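You operate a simulated robot arm through the tools that you are given. There is no shell and no other tool.

You are at the controls of a simulated robot arm. One attempt, no reset.

JOB
Blend the fruit and milk smooth at speed 2, then stand the jar on the worktop.
Fine: lid on first; switch off before you twist the jar free. Set down upright: blender jar.

It is judged by the outcome, as a careful person would: the job done as asked, and still so three seconds after it is handed in. It fails if anything else is knocked over, pushed out of place, dropped, spilled or broken. A push-on lid holds only when it is set on centred and level and pressed home; a screw cap is set on level and turned clockwise until tight.

ROBOT AND FRAMES
A 6-joint arm with a two-finger gripper, fixed in place. Base frame: the origin is at the foot of the arm, x ahead of it, y to its left, z up. Readings come in mm, rad, newtons and seconds.
Its first joint turns from -2.897 to 2.897 rad. Payload 2.54 kg.
The TCP is the grasp point between the finger pads, 30 mm short of the fingertips. In the tool frame z runs along the fingers and y along their closing line. Largest opening 116 mm; the body of the gripper starts 95 mm behind the TCP.
Orientation is told as [roll, pitch, yaw] about the base's x, y, z axes, in that order, counted from this pose: with the fingers straight down and closing along the base's y, the tool's x points along the base's -x, its y along +y and its z along -z.

CONTROLS
- The arm moves only by the tool servo_tool. Its argument "rows" is a list of rows, each an object (a shift or turn left out is 0, a gripper value left out holds the last) with "delta_pos": the shift along the base's x, y, z in units of 150 mm (1.0 is 150 mm), a list of three; "rotation": the turn, a rotation vector about the base's x, y, z in units of 45 degrees (1.0 is 45 degrees), a list of three; "hand": the opening, from 0 (shut) to 1 (fully open). In form: [{"delta_pos": [dx, dy, dz], "rotation": [ax, ay, az], "hand": hand}, ...]. A call has 1 to 20 rows; each row is the pose to reach, as a shift and turn from the pose commanded when the call began. A call with a number of a shift or a turn outside -1 to 1 is refused whole. A row lasts 0.2 s, in which the tool goes at most 50 mm and 0.15 rad; a call with a longer step from one row to the next is refused whole, and so is a gripper value outside its range. Where a pose cannot be reached the arm comes as near as it can. A force on the tool above 50 N (or 10 N above the force at the start of the call, whichever is more), or a blocked arm, ends the call early, and 0.2 s more pass. The fingers move at their own pace (about 72 mm/s each) and stop on an object; they squeeze with about 32 N. The grip force told is the motor's: it shows also when the fingers shut on nothing. Time passes only in rows, and 0.2 s behind the last, so rows that repeat a pose let the fingers close. It gives the time, the measured TCP pose, the force on the tool (base axes), the opening and the grip force at its end, in the units of the frame above (readings bear some noise), with the torque about the TCP (base axes, N m) and any sound that the robot's microphone picked up.
- Cameras (640 x 400 px; columns grow to the right, rows downward): "scene" is fixed at [49.3, 649.7, 1516.9]; the picture's right is [-0.62, -0.78, 0.00], its down [-0.31, 0.25, -0.92] and it looks along [0.72, -0.57, -0.40] (base axes); focal length 276 px, centre (320, 200). "wrist" rides on the gripper at [69, -15, -122] in the tool frame; the picture's right is [0.21, 0.98, 0.00], its down [-0.83, 0.18, -0.53] and it looks along [-0.52, 0.11, 0.85] (tool axes); focal length 251 px, centre (320, 200). There is no depth. A picture from a camera that has moved, and an enlarged one, comes with that camera's place and axes in the base frame and with its lens.
- get_image(camera): a new picture of that camera. No time passes.
- zoom(camera, box): a new picture of the part [left, top, right, bottom] of that camera's present view, enlarged. No time passes.
- hand_in(): hands the job in; it is judged then, once.

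Places have to be worked out from the pictures, the camera data and where the tool is seen. Open the gripper and draw the arm clear of the work before you hand the job in, unless the task says otherwise.

The tools are called after "Emit:" by a JSON object that holds its "method" and its "body". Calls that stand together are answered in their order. servo_tool: Moves the arm, as the interface text tells. Its arguments: {"type":"object","properties":{"rows":{"type":"array","items":{"type":"object","properties":{"delta_pos":{"type":"array","items":{"type":"number"}},"rotation":{"type":"array","items":{"type":"number"}},"hand":{"type":"number"}}}}},"required":["rows"]} The other tools are called the same way: get_image (camera) takes a picture; zoom (camera, box) takes an enlarged picture of a part of a camera's view; hand_in () hands the job in.

At the start:

```text
clock: 0.0
eef_pos: [480.5, 88.9, 1466.3]
tcp_rot: [0.0, 0.001, -0.001]
ft_force: [0.4, -0.2, -0.8]
ft_torque: [0.0, -0.01, 0.0]
gripper_width: 115.7
grip_force: 0.0
```

scene: 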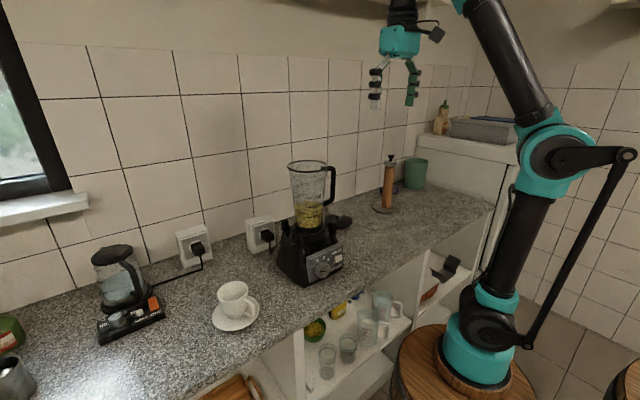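
wrist: 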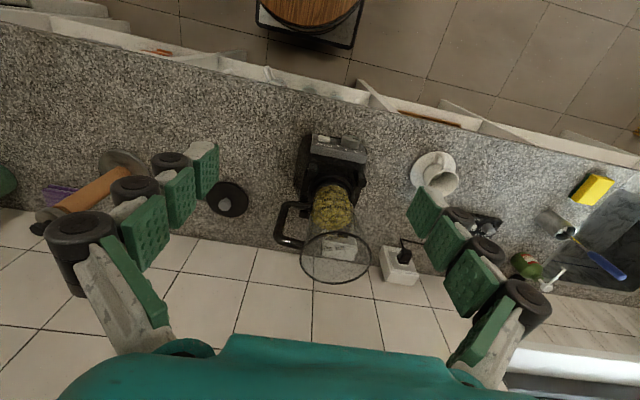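

I start by looking closely at the blender, its lid and its control panel before moving anything.

Emit:
{"method": "zoom", "body": {"camera": "scene", "box": [250, 140, 410, 300]}}

Emit:
{"method": "zoom", "body": {"camera": "wrist", "box": [190, 110, 430, 300]}}

Emit:
{"method": "zoom", "body": {"camera": "scene", "box": [290, 230, 360, 290]}}

```text
2.50 times, centred on (330, 220) of scene
camera zoom: at [49.3, 649.7, 1516.9], right [-0.62, -0.78, 0.0], down [-0.31, 0.25, -0.92], along [0.72, -0.57, -0.4], focal length 691 px, centre (295, 150)
```

zoom: 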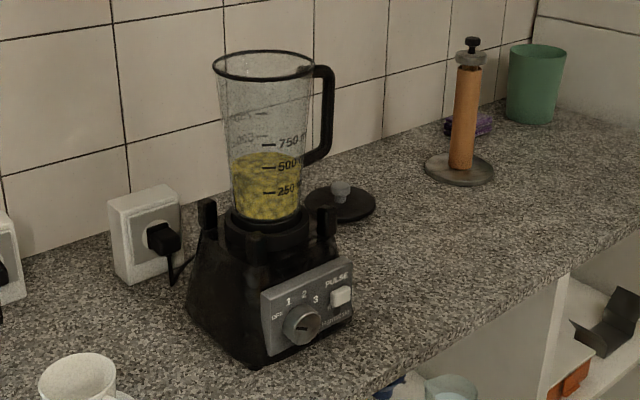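

```text
2.11 times, centred on (310, 205) of wrist
camera zoom: at [409.9, 74.6, 1587.7], right [-0.21, 0.98, 0.0], down [0.83, 0.18, 0.53], along [0.52, 0.11, -0.85], focal length 529 px, centre (341, 190)
```

zoom: 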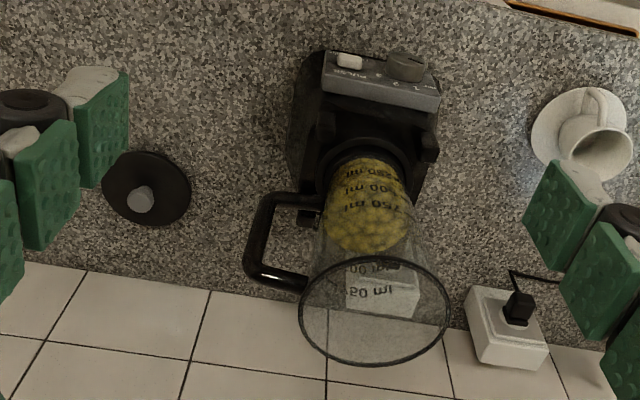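

```text
6.67 times, centred on (325, 260) of scene
camera zoom: at [49.3, 649.7, 1516.9], right [-0.62, -0.78, 0.0], down [-0.31, 0.25, -0.92], along [0.72, -0.57, -0.4], focal length 1844 px, centre (287, -200)
```

zoom: 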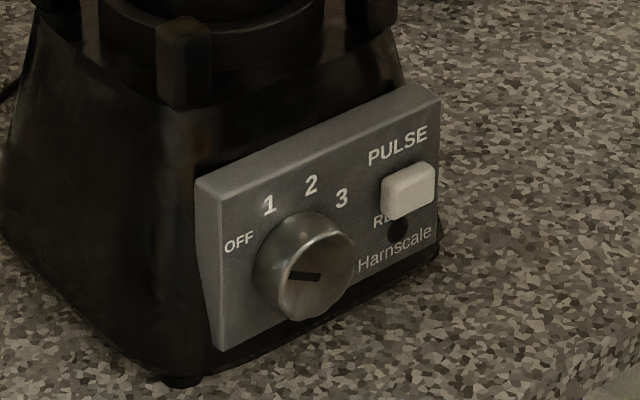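

The triangulation from both cameras puts the jar rim near (719, 170, 1267), the lid near (905, -135, 895) and the worktop at about z = 890. I'll move high toward the lid side to get better wrist views.

Emit:
{"method": "servo_tool", "body": {"rows": [{"delta_pos": [0.1, -0.25, 0], "hand": 1}, {"delta_pos": [0.2, -0.5, 0]}, {"delta_pos": [0.3, -0.75, 0]}, {"delta_pos": [0.4, -1.0, -0.1]}, {"delta_pos": [0.65, -1.0, -0.3]}, {"delta_pos": [0.9, -1.0, -0.5]}, {"delta_pos": [1.0, -1.0, -0.8]}, {"delta_pos": [1.0, -1.0, -1.0]}]}}

```text
clock: 1.8
eef_pos: [630.9, -61.2, 1316.9]
tcp_rot: [0.0, 0.0, -0.001]
ft_force: [-0.7, 0.0, 0.3]
ft_torque: [-0.02, -0.02, 0.0]
gripper_width: 115.9
grip_force: 0.0
```

The move went as commanded. I'll look again from here to sharpen the lid and blender positions.

Emit:
{"method": "get_image", "body": {"camera": "wrist"}}

Emit:
{"method": "get_image", "body": {"camera": "scene"}}

```text
taken
camera wrist: at [560.0, -75.3, 1438.2], right [-0.21, 0.98, 0.0], down [0.83, 0.18, 0.53], along [0.52, 0.11, -0.85], focal length 251 px, centre (320, 200)
```

wrist: 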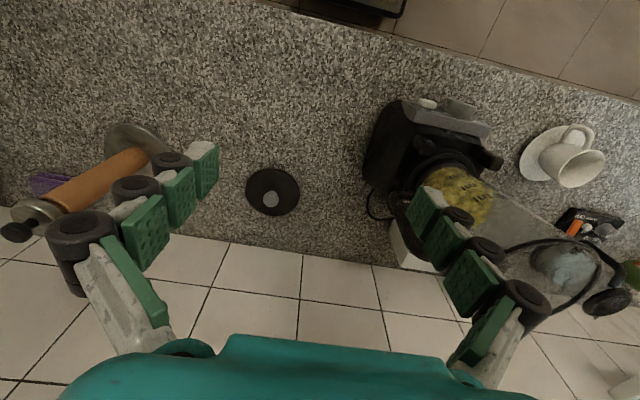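

```text
taken
```

scene: 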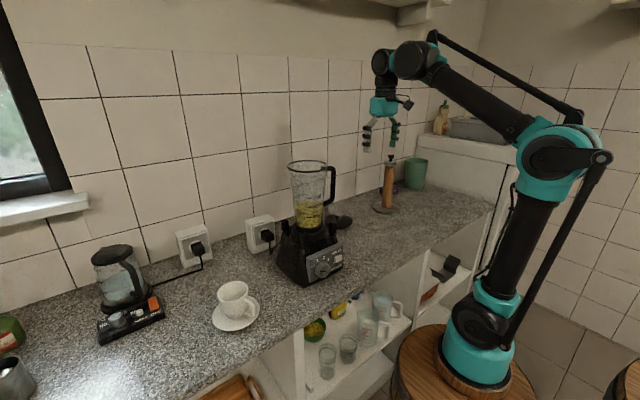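

I zoom on the lid to measure its centre, diameter and the knob's size.

Emit:
{"method": "zoom", "body": {"camera": "wrist", "box": [222, 150, 322, 230]}}

Emit:
{"method": "zoom", "body": {"camera": "wrist", "box": [350, 80, 510, 250]}}

Emit:
{"method": "zoom", "body": {"camera": "scene", "box": [310, 195, 370, 240]}}

```text
5.00 times, centred on (272, 190) of wrist
camera zoom: at [560.0, -75.3, 1438.2], right [-0.21, 0.98, 0.0], down [0.83, 0.18, 0.53], along [0.52, 0.11, -0.85], focal length 1257 px, centre (560, 250)
```

zoom: 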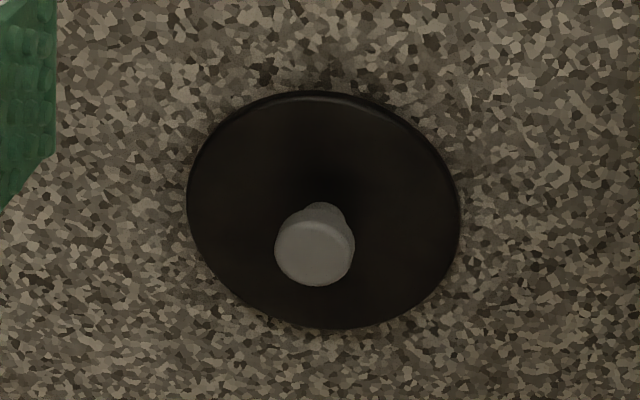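

```text
2.35 times, centred on (430, 165) of wrist
camera zoom: at [560.0, -75.3, 1438.2], right [-0.21, 0.98, 0.0], down [0.83, 0.18, 0.53], along [0.52, 0.11, -0.85], focal length 592 px, centre (61, 282)
```

zoom: 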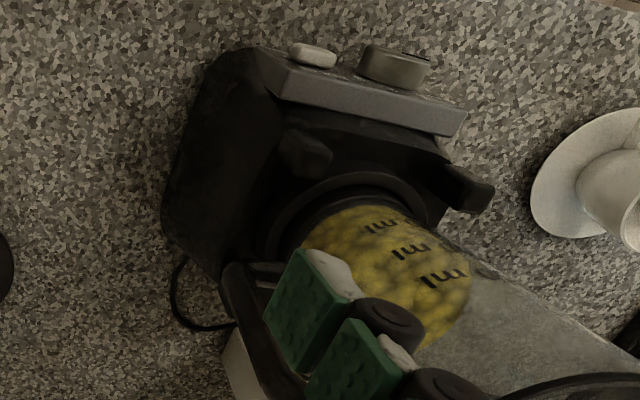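

```text
8.89 times, centred on (340, 218) of scene
camera zoom: at [49.3, 649.7, 1516.9], right [-0.62, -0.78, 0.0], down [-0.31, 0.25, -0.92], along [0.72, -0.57, -0.4], focal length 2458 px, centre (142, 44)
```

zoom: 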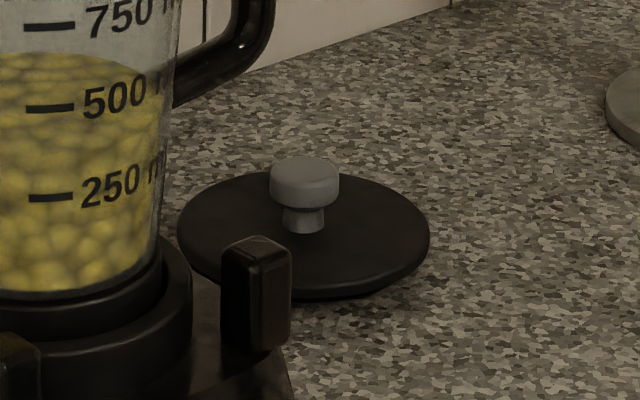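

The lid knob is about 37 mm wide with its top near (886, -122, 948), and the disc is about 133 mm across. I'll move the open gripper above it in two stages.

Emit:
{"method": "servo_tool", "body": {"rows": [{"delta_pos": [0.25, -0.1, -0.1]}, {"delta_pos": [0.5, -0.2, -0.2]}, {"delta_pos": [0.75, -0.3, -0.35]}, {"delta_pos": [1.0, -0.4, -0.5]}, {"delta_pos": [1.0, -0.4, -0.8]}, {"delta_pos": [1.0, -0.4, -1.0]}]}}

Emit:
{"method": "servo_tool", "body": {"rows": [{"delta_pos": [0.25, 0, 0]}, {"delta_pos": [0.5, 0, -0.1]}, {"delta_pos": [0.7, 0, -0.3]}, {"delta_pos": [0.7, 0, -0.5]}, {"delta_pos": [0.7, 0, -0.7]}, {"delta_pos": [0.7, 0, -0.7]}]}}

Emit:
{"method": "get_image", "body": {"camera": "wrist"}}

Emit:
{"method": "zoom", "body": {"camera": "scene", "box": [290, 120, 430, 250]}}

```text
clock: 3.2
eef_pos: [779.6, -118.8, 1165.9]
tcp_rot: [-0.001, -0.001, 0.0]
ft_force: [-0.6, 0.4, -0.6]
ft_torque: [0.0, 0.03, -0.02]
gripper_width: 115.9
grip_force: 0.0
```

```text
clock: 4.6
eef_pos: [883.9, -121.2, 1059.4]
tcp_rot: [0.001, -0.001, -0.001]
ft_force: [-0.6, 0.6, -0.2]
ft_torque: [0.01, -0.02, 0.03]
gripper_width: 116.1
grip_force: 0.0
```

```text
taken
camera wrist: at [813.2, -135.7, 1180.9], right [-0.21, 0.98, 0.0], down [0.83, 0.18, 0.53], along [0.52, 0.11, -0.85], focal length 251 px, centre (320, 200)
```

wrist: 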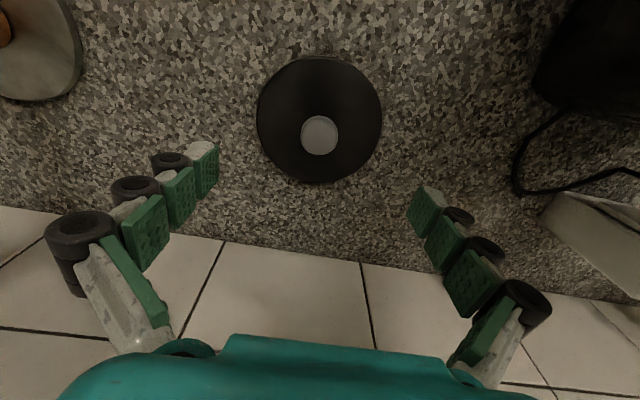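

```text
3.08 times, centred on (360, 185) of scene
camera zoom: at [49.3, 649.7, 1516.9], right [-0.62, -0.78, 0.0], down [-0.31, 0.25, -0.92], along [0.72, -0.57, -0.4], focal length 851 px, centre (197, 246)
```

zoom: 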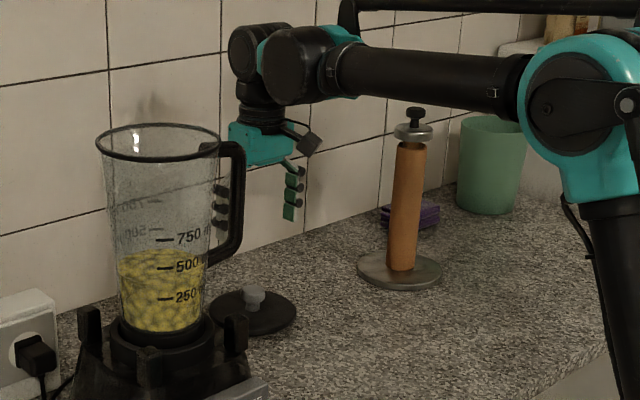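

The knob sits at about (884, -121), directly under the TCP. I'll descend to about z = 965 and check again.

Emit:
{"method": "servo_tool", "body": {"rows": [{"delta_pos": [0.003, 0.003, -0.2]}, {"delta_pos": [0.003, 0.003, -0.4]}, {"delta_pos": [0.003, 0.003, -0.55]}, {"delta_pos": [0.003, 0.003, -0.63]}, {"delta_pos": [0.003, 0.003, -0.63]}]}}

Emit:
{"method": "get_image", "body": {"camera": "wrist"}}

Emit:
{"method": "zoom", "body": {"camera": "scene", "box": [300, 170, 380, 230]}}

```text
clock: 5.8
eef_pos: [884.9, -119.6, 963.0]
tcp_rot: [0.0, 0.0, -0.001]
ft_force: [-0.5, -0.3, 0.2]
ft_torque: [-0.02, 0.01, 0.02]
gripper_width: 116.0
grip_force: 0.2
```

```text
taken
camera wrist: at [814.4, -134.7, 1085.9], right [-0.21, 0.98, 0.0], down [0.83, 0.18, 0.53], along [0.52, 0.11, -0.85], focal length 251 px, centre (320, 200)
```

wrist: 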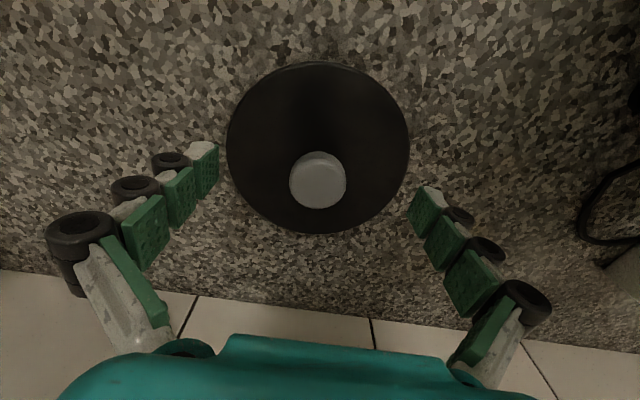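

```text
6.67 times, centred on (340, 200) of scene
camera zoom: at [49.3, 649.7, 1516.9], right [-0.62, -0.78, 0.0], down [-0.31, 0.25, -0.92], along [0.72, -0.57, -0.4], focal length 1844 px, centre (187, 200)
```

zoom: 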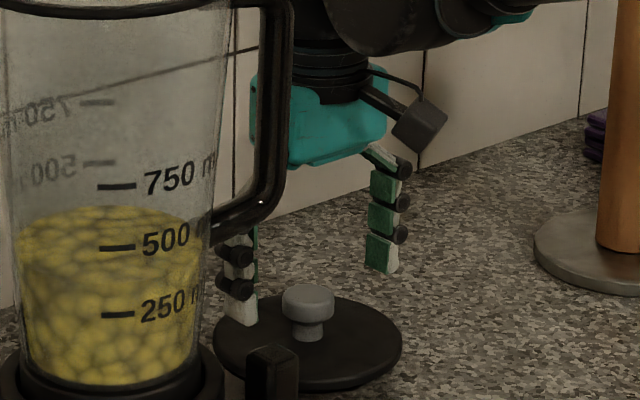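

The knob top is at about z = 950 and centred under the TCP. I'll lower to z ≈ 950, so the tips are about 920 and clear of the disc, and close on the knob.

Emit:
{"method": "servo_tool", "body": {"rows": [{"delta_pos": [-0.005, -0.008, -0.04]}, {"delta_pos": [-0.005, -0.008, -0.085]}, {"delta_pos": [-0.005, -0.008, -0.085]}, {"delta_pos": [-0.005, -0.008, -0.085], "hand": 0.2}, {"delta_pos": [-0.005, -0.008, -0.085], "hand": 0.2}, {"delta_pos": [-0.005, -0.008, -0.085], "hand": 0.0}, {"delta_pos": [-0.005, -0.008, -0.085], "hand": 0.0}, {"delta_pos": [-0.005, -0.008, -0.085], "hand": 0.0}]}}

Emit:
{"method": "get_image", "body": {"camera": "wrist"}}

Emit:
{"method": "zoom", "body": {"camera": "scene", "box": [300, 170, 380, 230]}}

```text
clock: 7.6
eef_pos: [885.5, -121.1, 952.6]
tcp_rot: [-0.001, 0.001, 0.0]
ft_force: [-0.2, 1.5, -0.2]
ft_torque: [0.0, -0.02, 0.05]
gripper_width: 30.5
grip_force: 32.0
```

```text
taken
camera wrist: at [814.4, -135.6, 1074.5], right [-0.21, 0.98, 0.0], down [0.83, 0.18, 0.53], along [0.52, 0.11, -0.85], focal length 251 px, centre (320, 200)
```

wrist: 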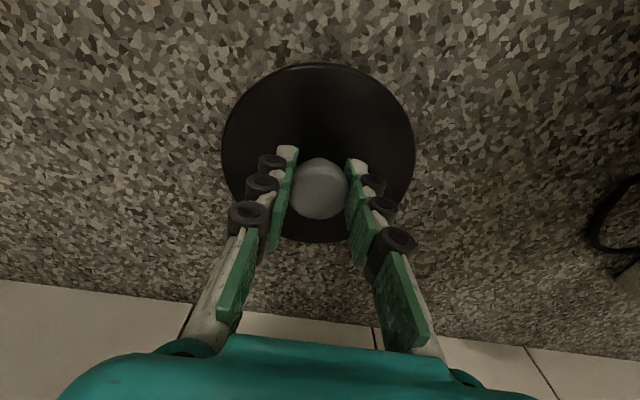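

```text
6.67 times, centred on (340, 200) of scene
camera zoom: at [49.3, 649.7, 1516.9], right [-0.62, -0.78, 0.0], down [-0.31, 0.25, -0.92], along [0.72, -0.57, -0.4], focal length 1844 px, centre (187, 200)
```

zoom: 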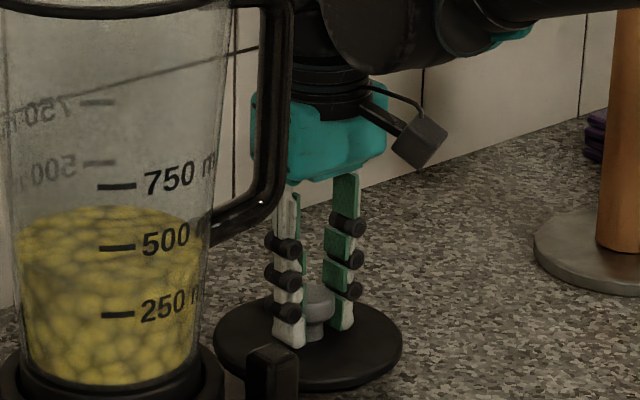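

The knob is gripped (30.5 mm, 32 N). I'll lift a little and check the lid comes up level.

Emit:
{"method": "servo_tool", "body": {"rows": [{"delta_pos": [0, 0, 0.05]}, {"delta_pos": [0, 0, 0.15]}, {"delta_pos": [0, 0, 0.3]}, {"delta_pos": [0, 0, 0.5]}, {"delta_pos": [0, 0, 0.75]}, {"delta_pos": [0, 0, 1.0]}]}}

Emit:
{"method": "get_image", "body": {"camera": "wrist"}}

Emit:
{"method": "zoom", "body": {"camera": "scene", "box": [280, 120, 400, 220]}}

```text
clock: 9.0
eef_pos: [884.2, -121.1, 1105.0]
tcp_rot: [0.0, 0.001, -0.003]
ft_force: [-0.3, 0.9, -0.2]
ft_torque: [-0.02, 0.01, -0.04]
gripper_width: 30.5
grip_force: 32.1
```

```text
taken
camera wrist: at [814.5, -136.7, 1225.8], right [-0.21, 0.98, 0.0], down [0.83, 0.18, 0.53], along [0.52, 0.11, -0.85], focal length 251 px, centre (320, 200)
```

wrist: 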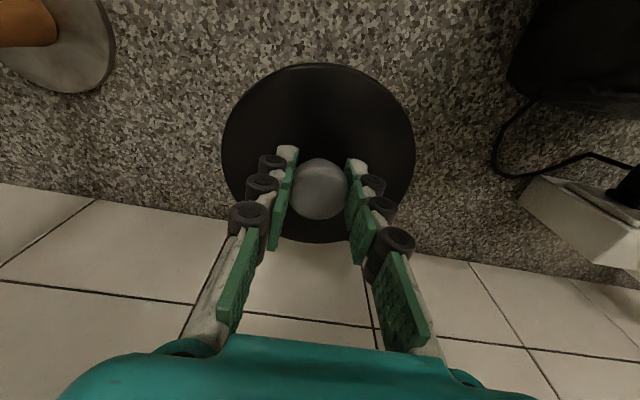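

```text
4.00 times, centred on (340, 170) of scene
camera zoom: at [49.3, 649.7, 1516.9], right [-0.62, -0.78, 0.0], down [-0.31, 0.25, -0.92], along [0.72, -0.57, -0.4], focal length 1106 px, centre (240, 320)
```

zoom: 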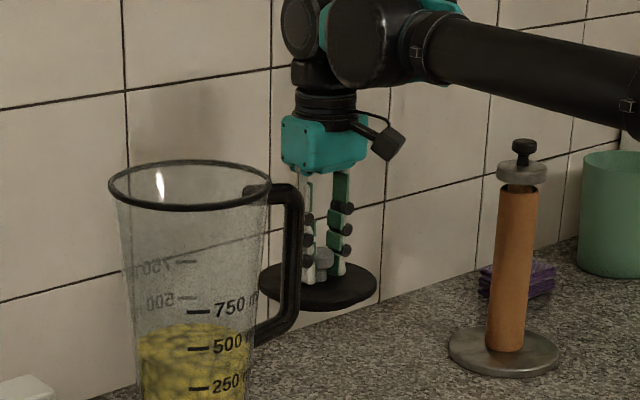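

The lid is held level. I'll raise it well above rim height (TCP about 1400) and start drawing back toward the blender's x.

Emit:
{"method": "servo_tool", "body": {"rows": [{"delta_pos": [0, 0, 0.3]}, {"delta_pos": [0, 0, 0.6]}, {"delta_pos": [-0.05, 0, 0.85]}, {"delta_pos": [-0.2, 0, 1.0]}, {"delta_pos": [-0.4, 0, 1.0]}, {"delta_pos": [-0.6, 0, 1.0]}]}}

Emit:
{"method": "servo_tool", "body": {"rows": [{"delta_pos": [0, 0, 0.3]}, {"delta_pos": [0, 0, 0.6]}, {"delta_pos": [-0.1, 0, 0.9]}, {"delta_pos": [-0.3, 0, 1.0]}, {"delta_pos": [-0.5, 0, 1.0]}, {"delta_pos": [-0.5, 0, 1.0]}]}}

Emit:
{"method": "get_image", "body": {"camera": "wrist"}}

Emit:
{"method": "get_image", "body": {"camera": "scene"}}

```text
clock: 10.4
eef_pos: [794.1, -119.7, 1254.6]
tcp_rot: [-0.001, -0.001, 0.001]
ft_force: [0.5, -0.1, -1.3]
ft_torque: [-0.02, 0.06, 0.01]
gripper_width: 30.5
grip_force: 32.1
```

```text
clock: 11.8
eef_pos: [718.9, -119.8, 1404.7]
tcp_rot: [0.0, 0.0, -0.003]
ft_force: [0.0, -0.2, -1.0]
ft_torque: [0.0, 0.02, -0.03]
gripper_width: 30.3
grip_force: 32.0
```

```text
taken
camera wrist: at [648.4, -135.2, 1525.7], right [-0.21, 0.98, 0.0], down [0.83, 0.18, 0.53], along [0.52, 0.11, -0.85], focal length 251 px, centre (320, 200)
```

wrist: 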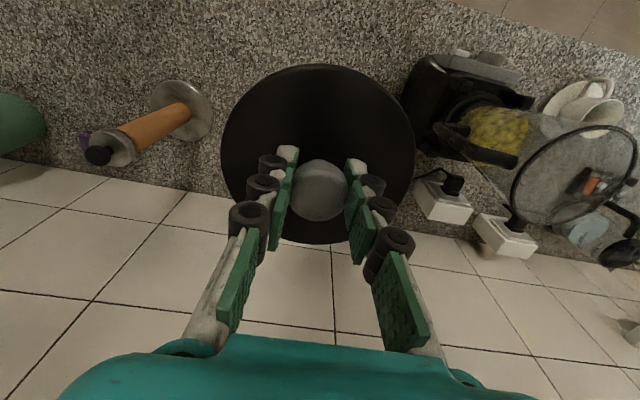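

```text
taken
```

scene: 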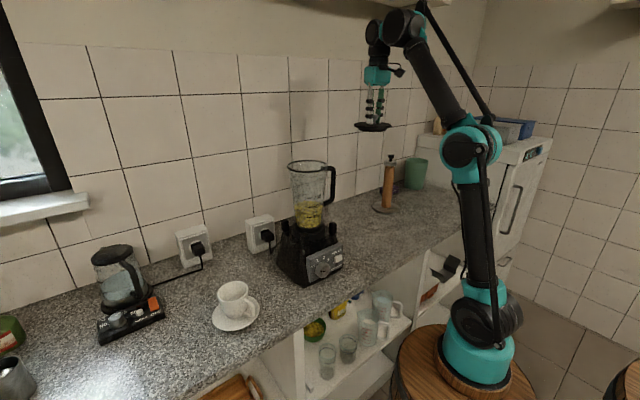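

I zoom on the jar rim from this viewpoint and the scene to pin down its centre precisely.

Emit:
{"method": "zoom", "body": {"camera": "wrist", "box": [490, 110, 640, 240]}}

Emit:
{"method": "zoom", "body": {"camera": "scene", "box": [275, 145, 355, 205]}}

```text
3.08 times, centred on (565, 175) of wrist
camera zoom: at [648.4, -135.2, 1525.7], right [-0.21, 0.98, 0.0], down [0.83, 0.18, 0.53], along [0.52, 0.11, -0.85], focal length 774 px, centre (-434, 277)
```

zoom: 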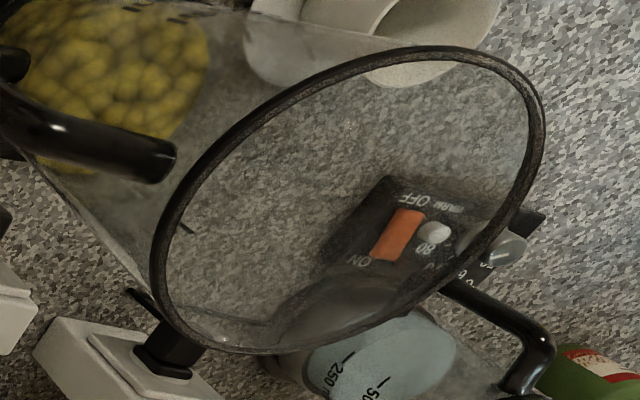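

```text
6.67 times, centred on (315, 175) of scene
camera zoom: at [49.3, 649.7, 1516.9], right [-0.62, -0.78, 0.0], down [-0.31, 0.25, -0.92], along [0.72, -0.57, -0.4], focal length 1844 px, centre (353, 367)
```

zoom: 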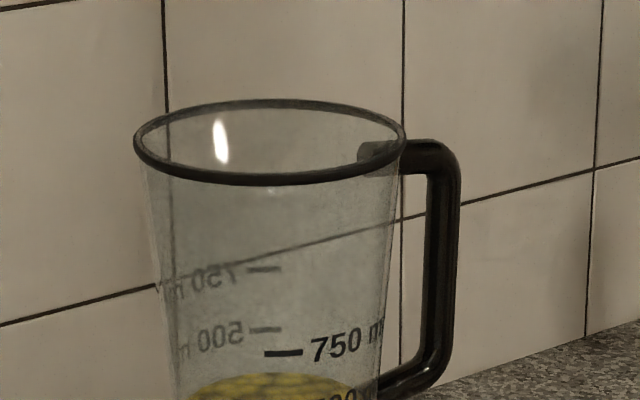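

Rim estimate is now about (717–719, 168–170, 1272). I'll measure how the lid hangs relative to the TCP, in both cameras.

Emit:
{"method": "zoom", "body": {"camera": "wrist", "box": [210, 55, 430, 255]}}

Emit:
{"method": "zoom", "body": {"camera": "scene", "box": [335, 55, 415, 135]}}

```text
2.00 times, centred on (320, 155) of wrist
camera zoom: at [648.4, -135.2, 1525.7], right [-0.21, 0.98, 0.0], down [0.83, 0.18, 0.53], along [0.52, 0.11, -0.85], focal length 503 px, centre (320, 290)
```

zoom: 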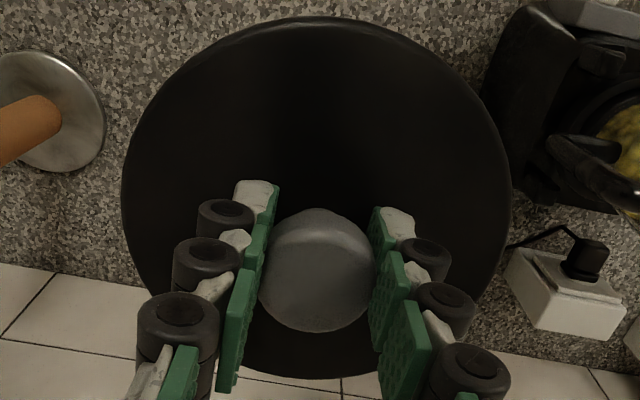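

```text
5.00 times, centred on (375, 95) of scene
camera zoom: at [49.3, 649.7, 1516.9], right [-0.62, -0.78, 0.0], down [-0.31, 0.25, -0.92], along [0.72, -0.57, -0.4], focal length 1383 px, centre (45, 725)
```

zoom: 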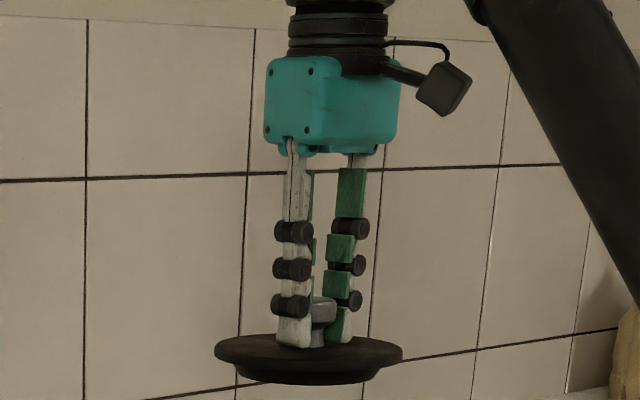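

The lid hangs level about 36 mm below the TCP. I'll step sideways to y ≈ 28 to see the rim from closer alongside, then the other side, so errors cancel.

Emit:
{"method": "servo_tool", "body": {"rows": [{"delta_pos": [0, 0.3, 0]}, {"delta_pos": [0, 0.6, 0]}, {"delta_pos": [0, 0.85, 0]}, {"delta_pos": [0, 0.97, 0]}, {"delta_pos": [0, 0.97, 0]}]}}

Emit:
{"method": "get_image", "body": {"camera": "wrist"}}

Emit:
{"method": "zoom", "body": {"camera": "wrist", "box": [370, 90, 550, 250]}}

Emit:
{"method": "zoom", "body": {"camera": "scene", "box": [260, 80, 400, 190]}}

```text
clock: 13.0
eef_pos: [720.4, 24.3, 1404.0]
tcp_rot: [-0.001, 0.0, -0.001]
ft_force: [0.1, -0.7, -0.5]
ft_torque: [0.0, 0.03, -0.01]
gripper_width: 30.1
grip_force: 31.9
```

```text
taken
camera wrist: at [648.7, 9.5, 1526.1], right [-0.21, 0.98, 0.0], down [0.83, 0.18, 0.53], along [0.52, 0.11, -0.85], focal length 251 px, centre (320, 200)
```

wrist: 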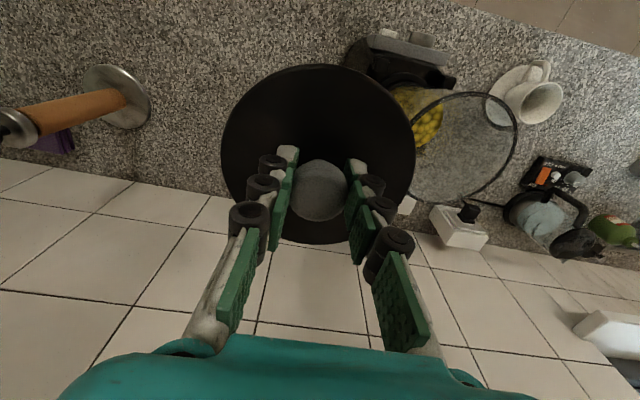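

```text
2.50 times, centred on (460, 170) of wrist
camera zoom: at [648.7, 9.5, 1526.1], right [-0.21, 0.98, 0.0], down [0.83, 0.18, 0.53], along [0.52, 0.11, -0.85], focal length 629 px, centre (-30, 275)
```

zoom: 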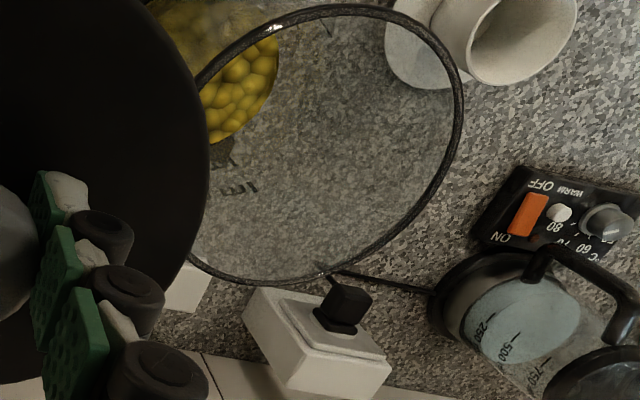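

```text
3.64 times, centred on (330, 135) of scene
camera zoom: at [49.3, 649.7, 1516.9], right [-0.62, -0.78, 0.0], down [-0.31, 0.25, -0.92], along [0.72, -0.57, -0.4], focal length 1006 px, centre (284, 436)
```

zoom: 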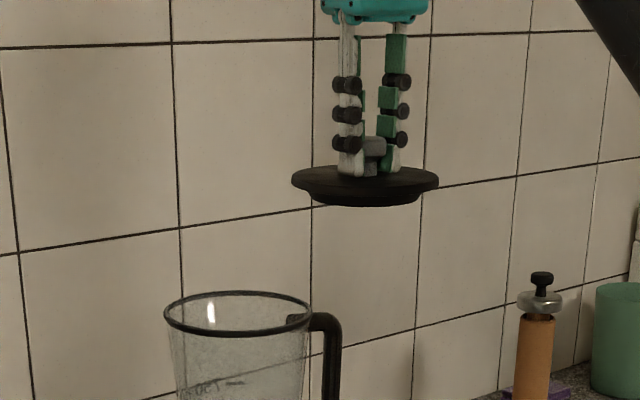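

Rim from this view: about (718.5, 170.6). I'll hover over the jar, check the scene column alignment, then view from the far side.

Emit:
{"method": "servo_tool", "body": {"rows": [{"delta_pos": [-0.01, 0.3, 0]}, {"delta_pos": [-0.02, 0.6, 0]}, {"delta_pos": [-0.025, 0.85, 0]}, {"delta_pos": [-0.025, 0.973, 0]}, {"delta_pos": [-0.025, 0.973, 0]}]}}

Emit:
{"method": "zoom", "body": {"camera": "scene", "box": [270, 95, 360, 195]}}

Emit:
{"method": "get_image", "body": {"camera": "wrist"}}

```text
clock: 14.2
eef_pos: [717.2, 169.7, 1402.1]
tcp_rot: [0.0, 0.0, 0.0]
ft_force: [-0.3, -0.8, -0.9]
ft_torque: [-0.03, 0.03, -0.01]
gripper_width: 30.0
grip_force: 31.7
```

```text
4.00 times, centred on (315, 145) of scene
camera zoom: at [49.3, 649.7, 1516.9], right [-0.62, -0.78, 0.0], down [-0.31, 0.25, -0.92], along [0.72, -0.57, -0.4], focal length 1106 px, centre (340, 420)
```

zoom: 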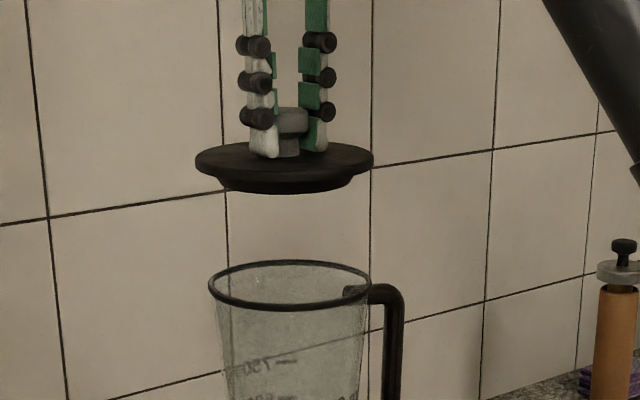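

```text
taken
camera wrist: at [646.9, 155.5, 1524.7], right [-0.21, 0.98, 0.0], down [0.83, 0.18, 0.53], along [0.52, 0.11, -0.85], focal length 251 px, centre (320, 200)
```

wrist: 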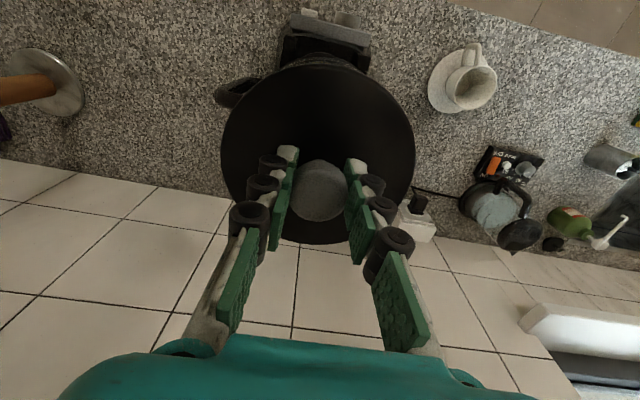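

Scene columns show the lid within about 2 mm of the rim laterally. I'll go to the far side for a symmetric wrist view.

Emit:
{"method": "servo_tool", "body": {"rows": [{"delta_pos": [0, 0.3, 0]}, {"delta_pos": [0, 0.6, 0]}, {"delta_pos": [0, 0.85, 0]}, {"delta_pos": [0, 1.0, 0]}, {"delta_pos": [0, 1.0, 0]}]}}

Emit:
{"method": "get_image", "body": {"camera": "wrist"}}

Emit:
{"method": "zoom", "body": {"camera": "wrist", "box": [80, 70, 260, 230]}}

```text
clock: 15.4
eef_pos: [697.1, 305.3, 1372.8]
tcp_rot: [-0.001, 0.0, -0.003]
ft_force: [0.2, -2.8, 0.1]
ft_torque: [0.15, 0.0, 0.04]
gripper_width: 30.2
grip_force: 31.9
out of reach, approached as far as the arm can: row 1, 2, 3, 4, 5
```

```text
taken
camera wrist: at [626.3, 290.6, 1493.7], right [-0.21, 0.98, 0.0], down [0.83, 0.18, 0.53], along [0.52, 0.11, -0.85], focal length 251 px, centre (320, 200)
```

wrist: 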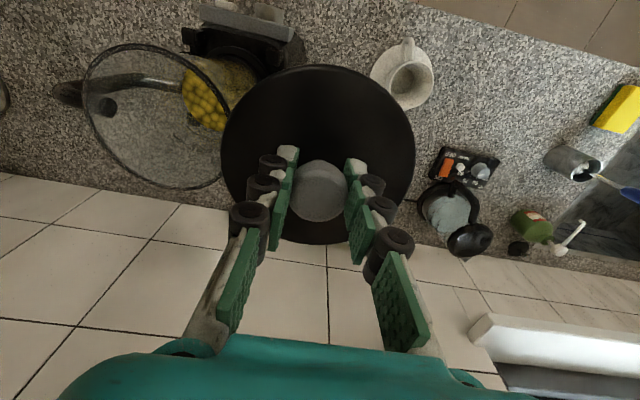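

```text
2.50 times, centred on (170, 150) of wrist
camera zoom: at [626.3, 290.6, 1493.7], right [-0.21, 0.98, 0.0], down [0.83, 0.18, 0.53], along [0.52, 0.11, -0.85], focal length 629 px, centre (695, 325)
```

zoom: 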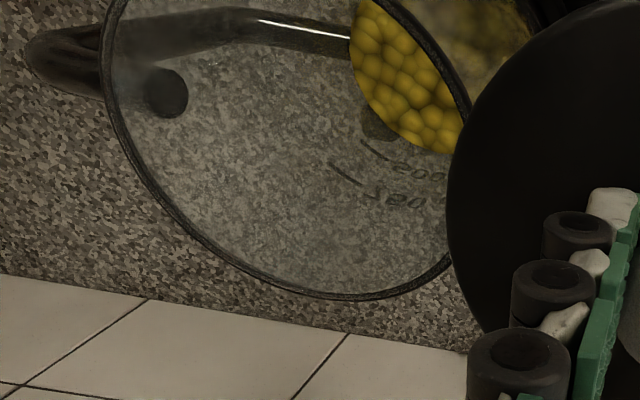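

That pose was slightly out of reach (arm stopped at (697, 305, 1373)), with no contact. I'll take a zoom that includes the full rim for the measurement.

Emit:
{"method": "zoom", "body": {"camera": "wrist", "box": [65, 30, 255, 200]}}

Emit:
{"method": "zoom", "body": {"camera": "wrist", "box": [210, 55, 430, 255]}}

```text
2.35 times, centred on (160, 115) of wrist
camera zoom: at [626.3, 290.6, 1493.7], right [-0.21, 0.98, 0.0], down [0.83, 0.18, 0.53], along [0.52, 0.11, -0.85], focal length 592 px, centre (696, 400)
```

zoom: 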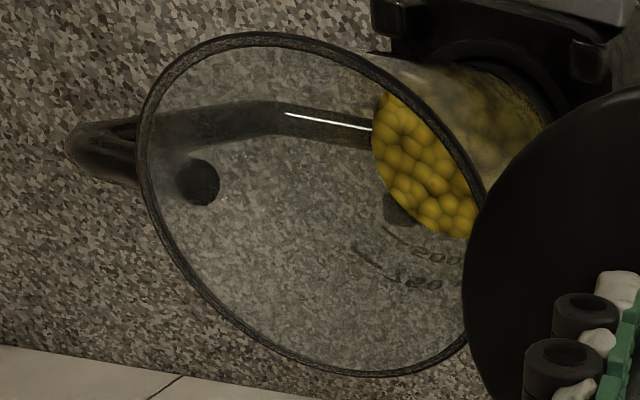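

```text
2.00 times, centred on (320, 155) of wrist
camera zoom: at [626.3, 290.6, 1493.7], right [-0.21, 0.98, 0.0], down [0.83, 0.18, 0.53], along [0.52, 0.11, -0.85], focal length 503 px, centre (320, 290)
```

zoom: 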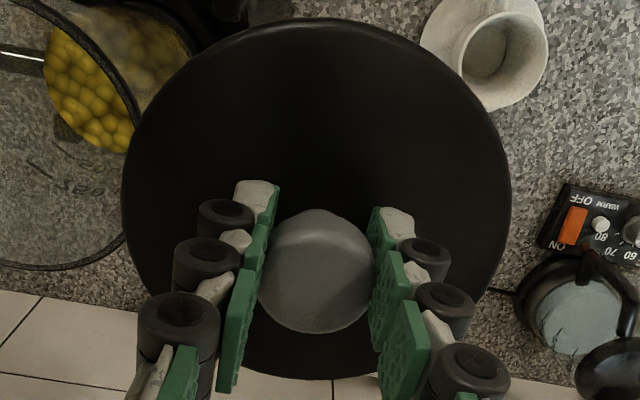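

Both side views agree: the rim centre is at about (718, 169, 1274), and the lid centre hangs about 4 mm ahead of the TCP in x. I'll step back toward the jar and see what the controller treats as the commanded pose.

Emit:
{"method": "servo_tool", "body": {"rows": [{"delta_pos": [0, -0.3, 0.0]}, {"delta_pos": [0, -0.6, 0.0]}, {"delta_pos": [0, -0.6, 0.0]}]}}

```text
clock: 16.2
eef_pos: [709.6, 222.3, 1391.7]
tcp_rot: [0.0, 0.0, -0.001]
ft_force: [-0.1, -0.6, -0.2]
ft_torque: [0.0, 0.02, -0.02]
gripper_width: 29.7
grip_force: 31.9
out of reach, approached as far as the arm can: row 1, 2, 3
```

The commanded pose remains the requested one, with the reach limit just beyond the jar at that height. I'll return over the jar.

Emit:
{"method": "servo_tool", "body": {"rows": [{"delta_pos": [-0.01, -0.2, -0.05]}, {"delta_pos": [-0.02, -0.4, -0.1]}, {"delta_pos": [-0.02, -0.407, -0.15]}, {"delta_pos": [-0.02, -0.407, -0.2]}, {"delta_pos": [-0.02, -0.407, -0.2]}]}}

Emit:
{"method": "zoom", "body": {"camera": "scene", "box": [270, 105, 360, 195]}}

Emit:
{"method": "get_image", "body": {"camera": "wrist"}}

```text
clock: 17.4
eef_pos: [725.3, 170.3, 1397.1]
tcp_rot: [0.0, 0.0, -0.001]
ft_force: [0.1, -0.1, -1.1]
ft_torque: [0.01, -0.02, -0.05]
gripper_width: 29.9
grip_force: 32.0
out of reach, approached as far as the arm can: row 1, 2, 3, 4, 5
```

```text
4.44 times, centred on (315, 150) of scene
camera zoom: at [49.3, 649.7, 1516.9], right [-0.62, -0.78, 0.0], down [-0.31, 0.25, -0.92], along [0.72, -0.57, -0.4], focal length 1229 px, centre (342, 422)
```

zoom: 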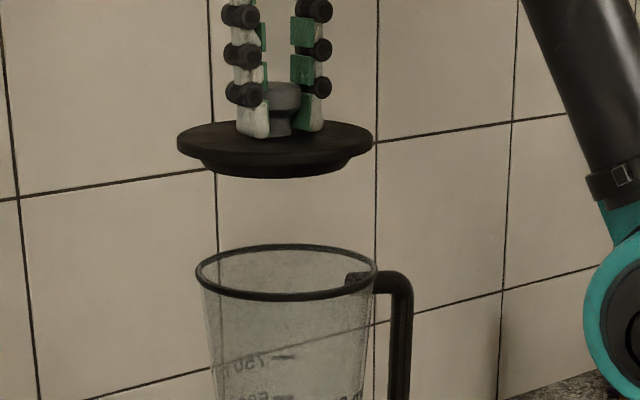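

```text
taken
camera wrist: at [654.4, 154.7, 1518.9], right [-0.21, 0.98, 0.0], down [0.83, 0.18, 0.53], along [0.52, 0.11, -0.85], focal length 251 px, centre (320, 200)
```

wrist: 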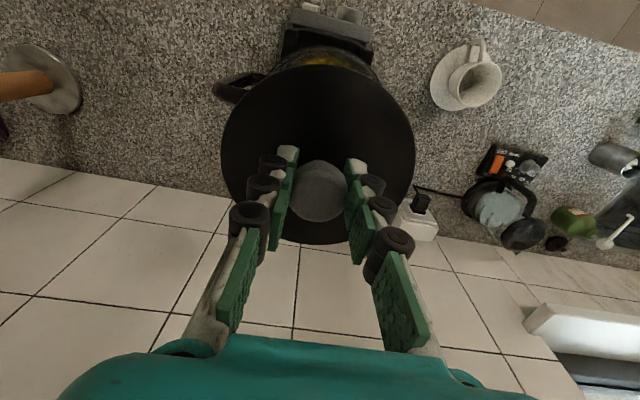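

The arm ended at (725, 170, 1397), not where I asked, so I need to learn the actual commanded pose. I'll hold still one row and read.

Emit:
{"method": "servo_tool", "body": {"rows": [{"delta_pos": [0, 0, 0]}, {"delta_pos": [0, 0, 0]}]}}

```text
clock: 18.0
eef_pos: [725.3, 170.0, 1397.3]
tcp_rot: [0.0, -0.002, -0.001]
ft_force: [0.6, -0.1, -1.0]
ft_torque: [0.02, 0.01, 0.01]
gripper_width: 30.2
grip_force: 31.9
```

The pose is now reported as reachable where it stands, so the commanded pose was reset to the reached one. I'll test a small downward and inward move.

Emit:
{"method": "servo_tool", "body": {"rows": [{"delta_pos": [-0.03, 0, -0.05]}, {"delta_pos": [-0.075, 0, -0.1]}, {"delta_pos": [-0.075, 0, -0.1]}]}}

```text
clock: 18.8
eef_pos: [724.6, 175.7, 1395.8]
tcp_rot: [0.001, -0.001, 0.0]
ft_force: [1.1, 0.8, -0.5]
ft_torque: [0.0, -0.02, -0.01]
gripper_width: 30.1
grip_force: 32.2
out of reach, approached as far as the arm can: row 1, 2, 3
```

The arm doesn't retract as asked. I'll look at the scene to see the arm's configuration.

Emit:
{"method": "get_image", "body": {"camera": "scene"}}

```text
taken
```

scene: 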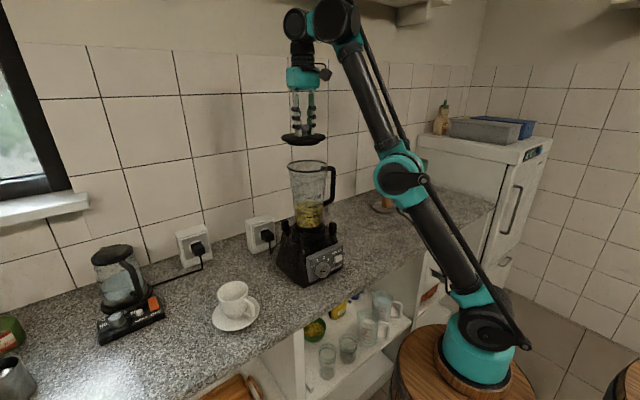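

The arm is almost fully stretched here, at an elbow singularity. I'll draw straight back in x toward the base at constant height, which is clear of the jar, to bend the elbow again.

Emit:
{"method": "servo_tool", "body": {"rows": [{"delta_pos": [-0.3, -0.07, 0]}, {"delta_pos": [-0.6, -0.14, 0]}, {"delta_pos": [-0.9, -0.21, 0]}, {"delta_pos": [-0.9, -0.21, 0]}, {"delta_pos": [-0.9, -0.21, 0]}]}}

```text
clock: 20.0
eef_pos: [587.9, 143.3, 1396.0]
tcp_rot: [0.0, -0.001, -0.002]
ft_force: [-0.9, -1.0, -0.2]
ft_torque: [0.07, -0.02, -0.02]
gripper_width: 29.9
grip_force: 32.0
out of reach, approached as far as the arm can: row 1
```

Back in a good configuration at (588, 143, 1396). Now I'll lower to z ≈ 1356, where reach is better, and move out over the jar.

Emit:
{"method": "servo_tool", "body": {"rows": [{"delta_pos": [0, 0, -0.14]}, {"delta_pos": [0, 0, -0.27]}, {"delta_pos": [0.25, 0.05, -0.27]}, {"delta_pos": [0.5, 0.1, -0.27]}, {"delta_pos": [0.7, 0.14, -0.27]}, {"delta_pos": [0.8, 0.16, -0.27]}, {"delta_pos": [0.837, 0.17, -0.27]}, {"delta_pos": [0.837, 0.17, -0.27]}]}}

Emit:
{"method": "zoom", "body": {"camera": "scene", "box": [270, 105, 360, 195]}}

Emit:
{"method": "get_image", "body": {"camera": "wrist"}}

```text
clock: 21.8
eef_pos: [714.7, 170.0, 1354.0]
tcp_rot: [-0.001, 0.0, 0.001]
ft_force: [0.2, 0.2, -0.5]
ft_torque: [0.01, 0.0, 0.02]
gripper_width: 30.2
grip_force: 32.0
```

```text
4.44 times, centred on (315, 150) of scene
camera zoom: at [49.3, 649.7, 1516.9], right [-0.62, -0.78, 0.0], down [-0.31, 0.25, -0.92], along [0.72, -0.57, -0.4], focal length 1229 px, centre (342, 422)
```

zoom: 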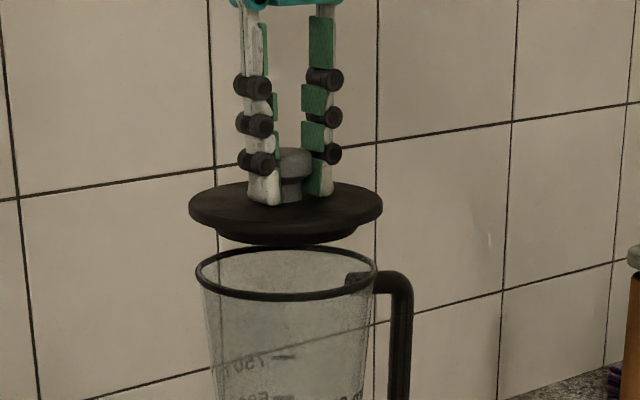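

```text
taken
camera wrist: at [642.5, 155.2, 1477.0], right [-0.21, 0.98, 0.0], down [0.83, 0.18, 0.53], along [0.52, 0.11, -0.85], focal length 251 px, centre (320, 200)
```

wrist: 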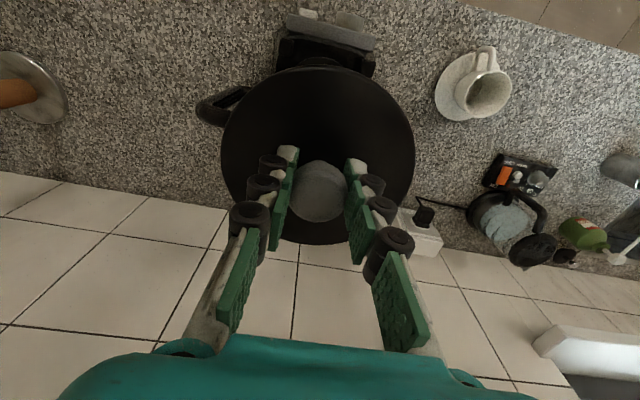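

Laterally the lid and rim now line up to within a fraction of a millimetre in the scene view. I'll lower the lid slowly toward the rim while watching the force.

Emit:
{"method": "servo_tool", "body": {"rows": [{"delta_pos": [0, 0, -0.04]}, {"delta_pos": [0, 0, -0.08]}, {"delta_pos": [0, 0, -0.12]}, {"delta_pos": [0, 0, -0.15]}, {"delta_pos": [0, 0, -0.17]}]}}

Emit:
{"method": "zoom", "body": {"camera": "scene", "box": [280, 135, 350, 195]}}

```text
clock: 23.0
eef_pos: [714.1, 169.9, 1330.9]
tcp_rot: [-0.001, 0.0, 0.0]
ft_force: [0.4, 0.3, -0.3]
ft_torque: [0.0, 0.02, 0.02]
gripper_width: 30.1
grip_force: 32.0
```

```text
6.67 times, centred on (315, 165) of scene
camera zoom: at [49.3, 649.7, 1516.9], right [-0.62, -0.78, 0.0], down [-0.31, 0.25, -0.92], along [0.72, -0.57, -0.4], focal length 1844 px, centre (353, 433)
```

zoom: 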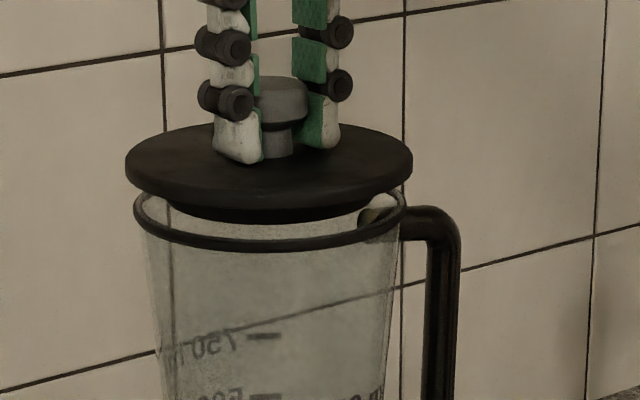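

The lid is centred about 15 mm above its seat. I'll continue in small steps and watch for contact force.

Emit:
{"method": "servo_tool", "body": {"rows": [{"delta_pos": [0, 0, -0.02]}, {"delta_pos": [0, 0, -0.04]}, {"delta_pos": [0, 0, -0.053]}, {"delta_pos": [0, 0, -0.053]}]}}

Emit:
{"method": "zoom", "body": {"camera": "scene", "box": [280, 135, 350, 195]}}

```text
clock: 24.0
eef_pos: [715.9, 170.3, 1322.5]
tcp_rot: [0.0, 0.0, 0.0]
ft_force: [0.3, 0.4, -0.3]
ft_torque: [-0.01, 0.03, 0.0]
gripper_width: 30.0
grip_force: 31.9
```

```text
6.67 times, centred on (315, 165) of scene
camera zoom: at [49.3, 649.7, 1516.9], right [-0.62, -0.78, 0.0], down [-0.31, 0.25, -0.92], along [0.72, -0.57, -0.4], focal length 1844 px, centre (353, 433)
```

zoom: 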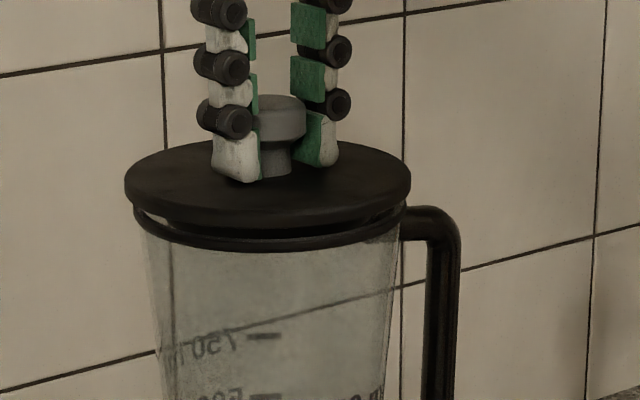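

No contact yet and the lid is about to enter the rim. I'll keep lowering in about 1.5 mm steps.

Emit:
{"method": "servo_tool", "body": {"rows": [{"delta_pos": [0, 0, -0.01]}, {"delta_pos": [0, 0, -0.02]}, {"delta_pos": [0, 0, -0.03]}, {"delta_pos": [0, 0, -0.04]}, {"delta_pos": [0, 0, -0.05]}, {"delta_pos": [0, 0, -0.05]}]}}

Emit:
{"method": "zoom", "body": {"camera": "scene", "box": [280, 135, 350, 195]}}

```text
clock: 25.4
eef_pos: [714.1, 170.1, 1313.8]
tcp_rot: [0.0, 0.001, 0.0]
ft_force: [-1.8, -1.2, 9.5]
ft_torque: [-0.03, -0.07, -0.03]
gripper_width: 30.1
grip_force: 31.5
```

```text
6.67 times, centred on (315, 165) of scene
camera zoom: at [49.3, 649.7, 1516.9], right [-0.62, -0.78, 0.0], down [-0.31, 0.25, -0.92], along [0.72, -0.57, -0.4], focal length 1844 px, centre (353, 433)
```

zoom: 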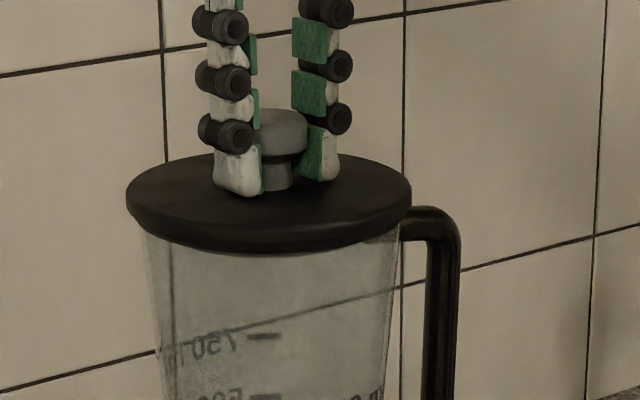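

Contact: 9.5 N upward with the lid now on the rim and level. I'll press it home gradually.

Emit:
{"method": "servo_tool", "body": {"rows": [{"delta_pos": [0, 0, -0.007]}, {"delta_pos": [0, 0, -0.014]}, {"delta_pos": [0, 0, -0.02]}, {"delta_pos": [0, 0, -0.02]}]}}

```text
clock: 26.0
eef_pos: [713.9, 168.9, 1314.8]
tcp_rot: [0.002, -0.003, 0.001]
ft_force: [0.5, 0.5, 18.8]
ft_torque: [-0.05, 0.0, 0.01]
gripper_width: 29.7
grip_force: 32.1
stopped in row 2: the force on the tool passed its limit at 56 N (the readings are from after the stop); the commanded pose is now the measured one
```

The press peaked at 56 N and the lid did not move further, which suggests it is home. I'll look closely for any gap or tilt.

Emit:
{"method": "zoom", "body": {"camera": "scene", "box": [285, 140, 345, 190]}}

Emit:
{"method": "get_image", "body": {"camera": "wrist"}}

```text
8.00 times, centred on (315, 165) of scene
camera zoom: at [49.3, 649.7, 1516.9], right [-0.62, -0.78, 0.0], down [-0.31, 0.25, -0.92], along [0.72, -0.57, -0.4], focal length 2212 px, centre (360, 480)
```

zoom: 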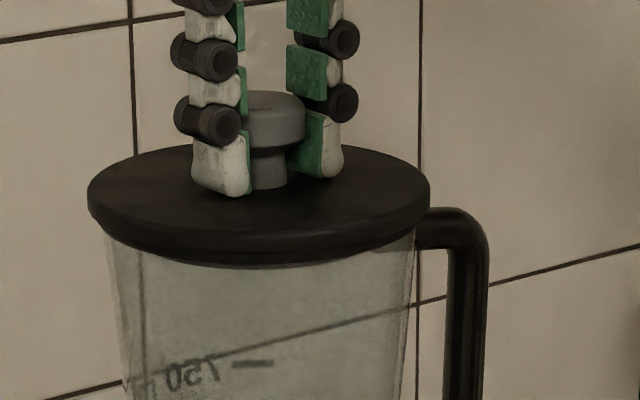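

```text
taken
camera wrist: at [643.1, 155.0, 1436.4], right [-0.21, 0.98, 0.0], down [0.82, 0.18, 0.54], along [0.52, 0.12, -0.84], focal length 251 px, centre (320, 200)
```

wrist: 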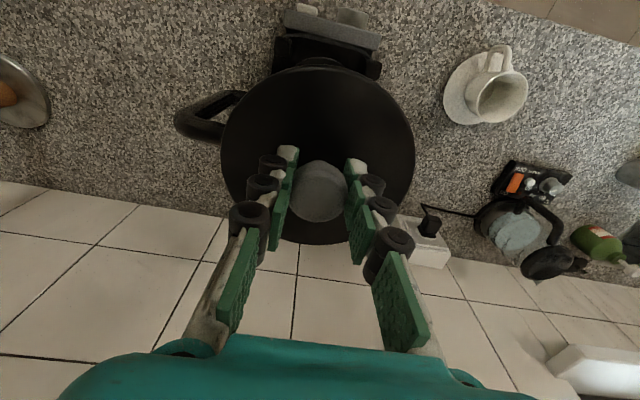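

The flange sits flat on the rim all round, centred. I'll give one more firm press to about 40–50 N to be sure, then release the knob.

Emit:
{"method": "servo_tool", "body": {"rows": [{"delta_pos": [0, 0, -0.003]}, {"delta_pos": [0, 0, -0.005]}, {"delta_pos": [0, 0, -0.005]}]}}

```text
clock: 26.9
eef_pos: [713.5, 169.6, 1314.9]
tcp_rot: [0.0, -0.004, 0.0]
ft_force: [-2.0, 0.5, 18.1]
ft_torque: [-0.01, -0.04, -0.04]
gripper_width: 29.9
grip_force: 32.1
stopped in row 3: the force on the tool passed its limit at 51 N (the readings are from after the stop); the commanded pose is now the measured one
```

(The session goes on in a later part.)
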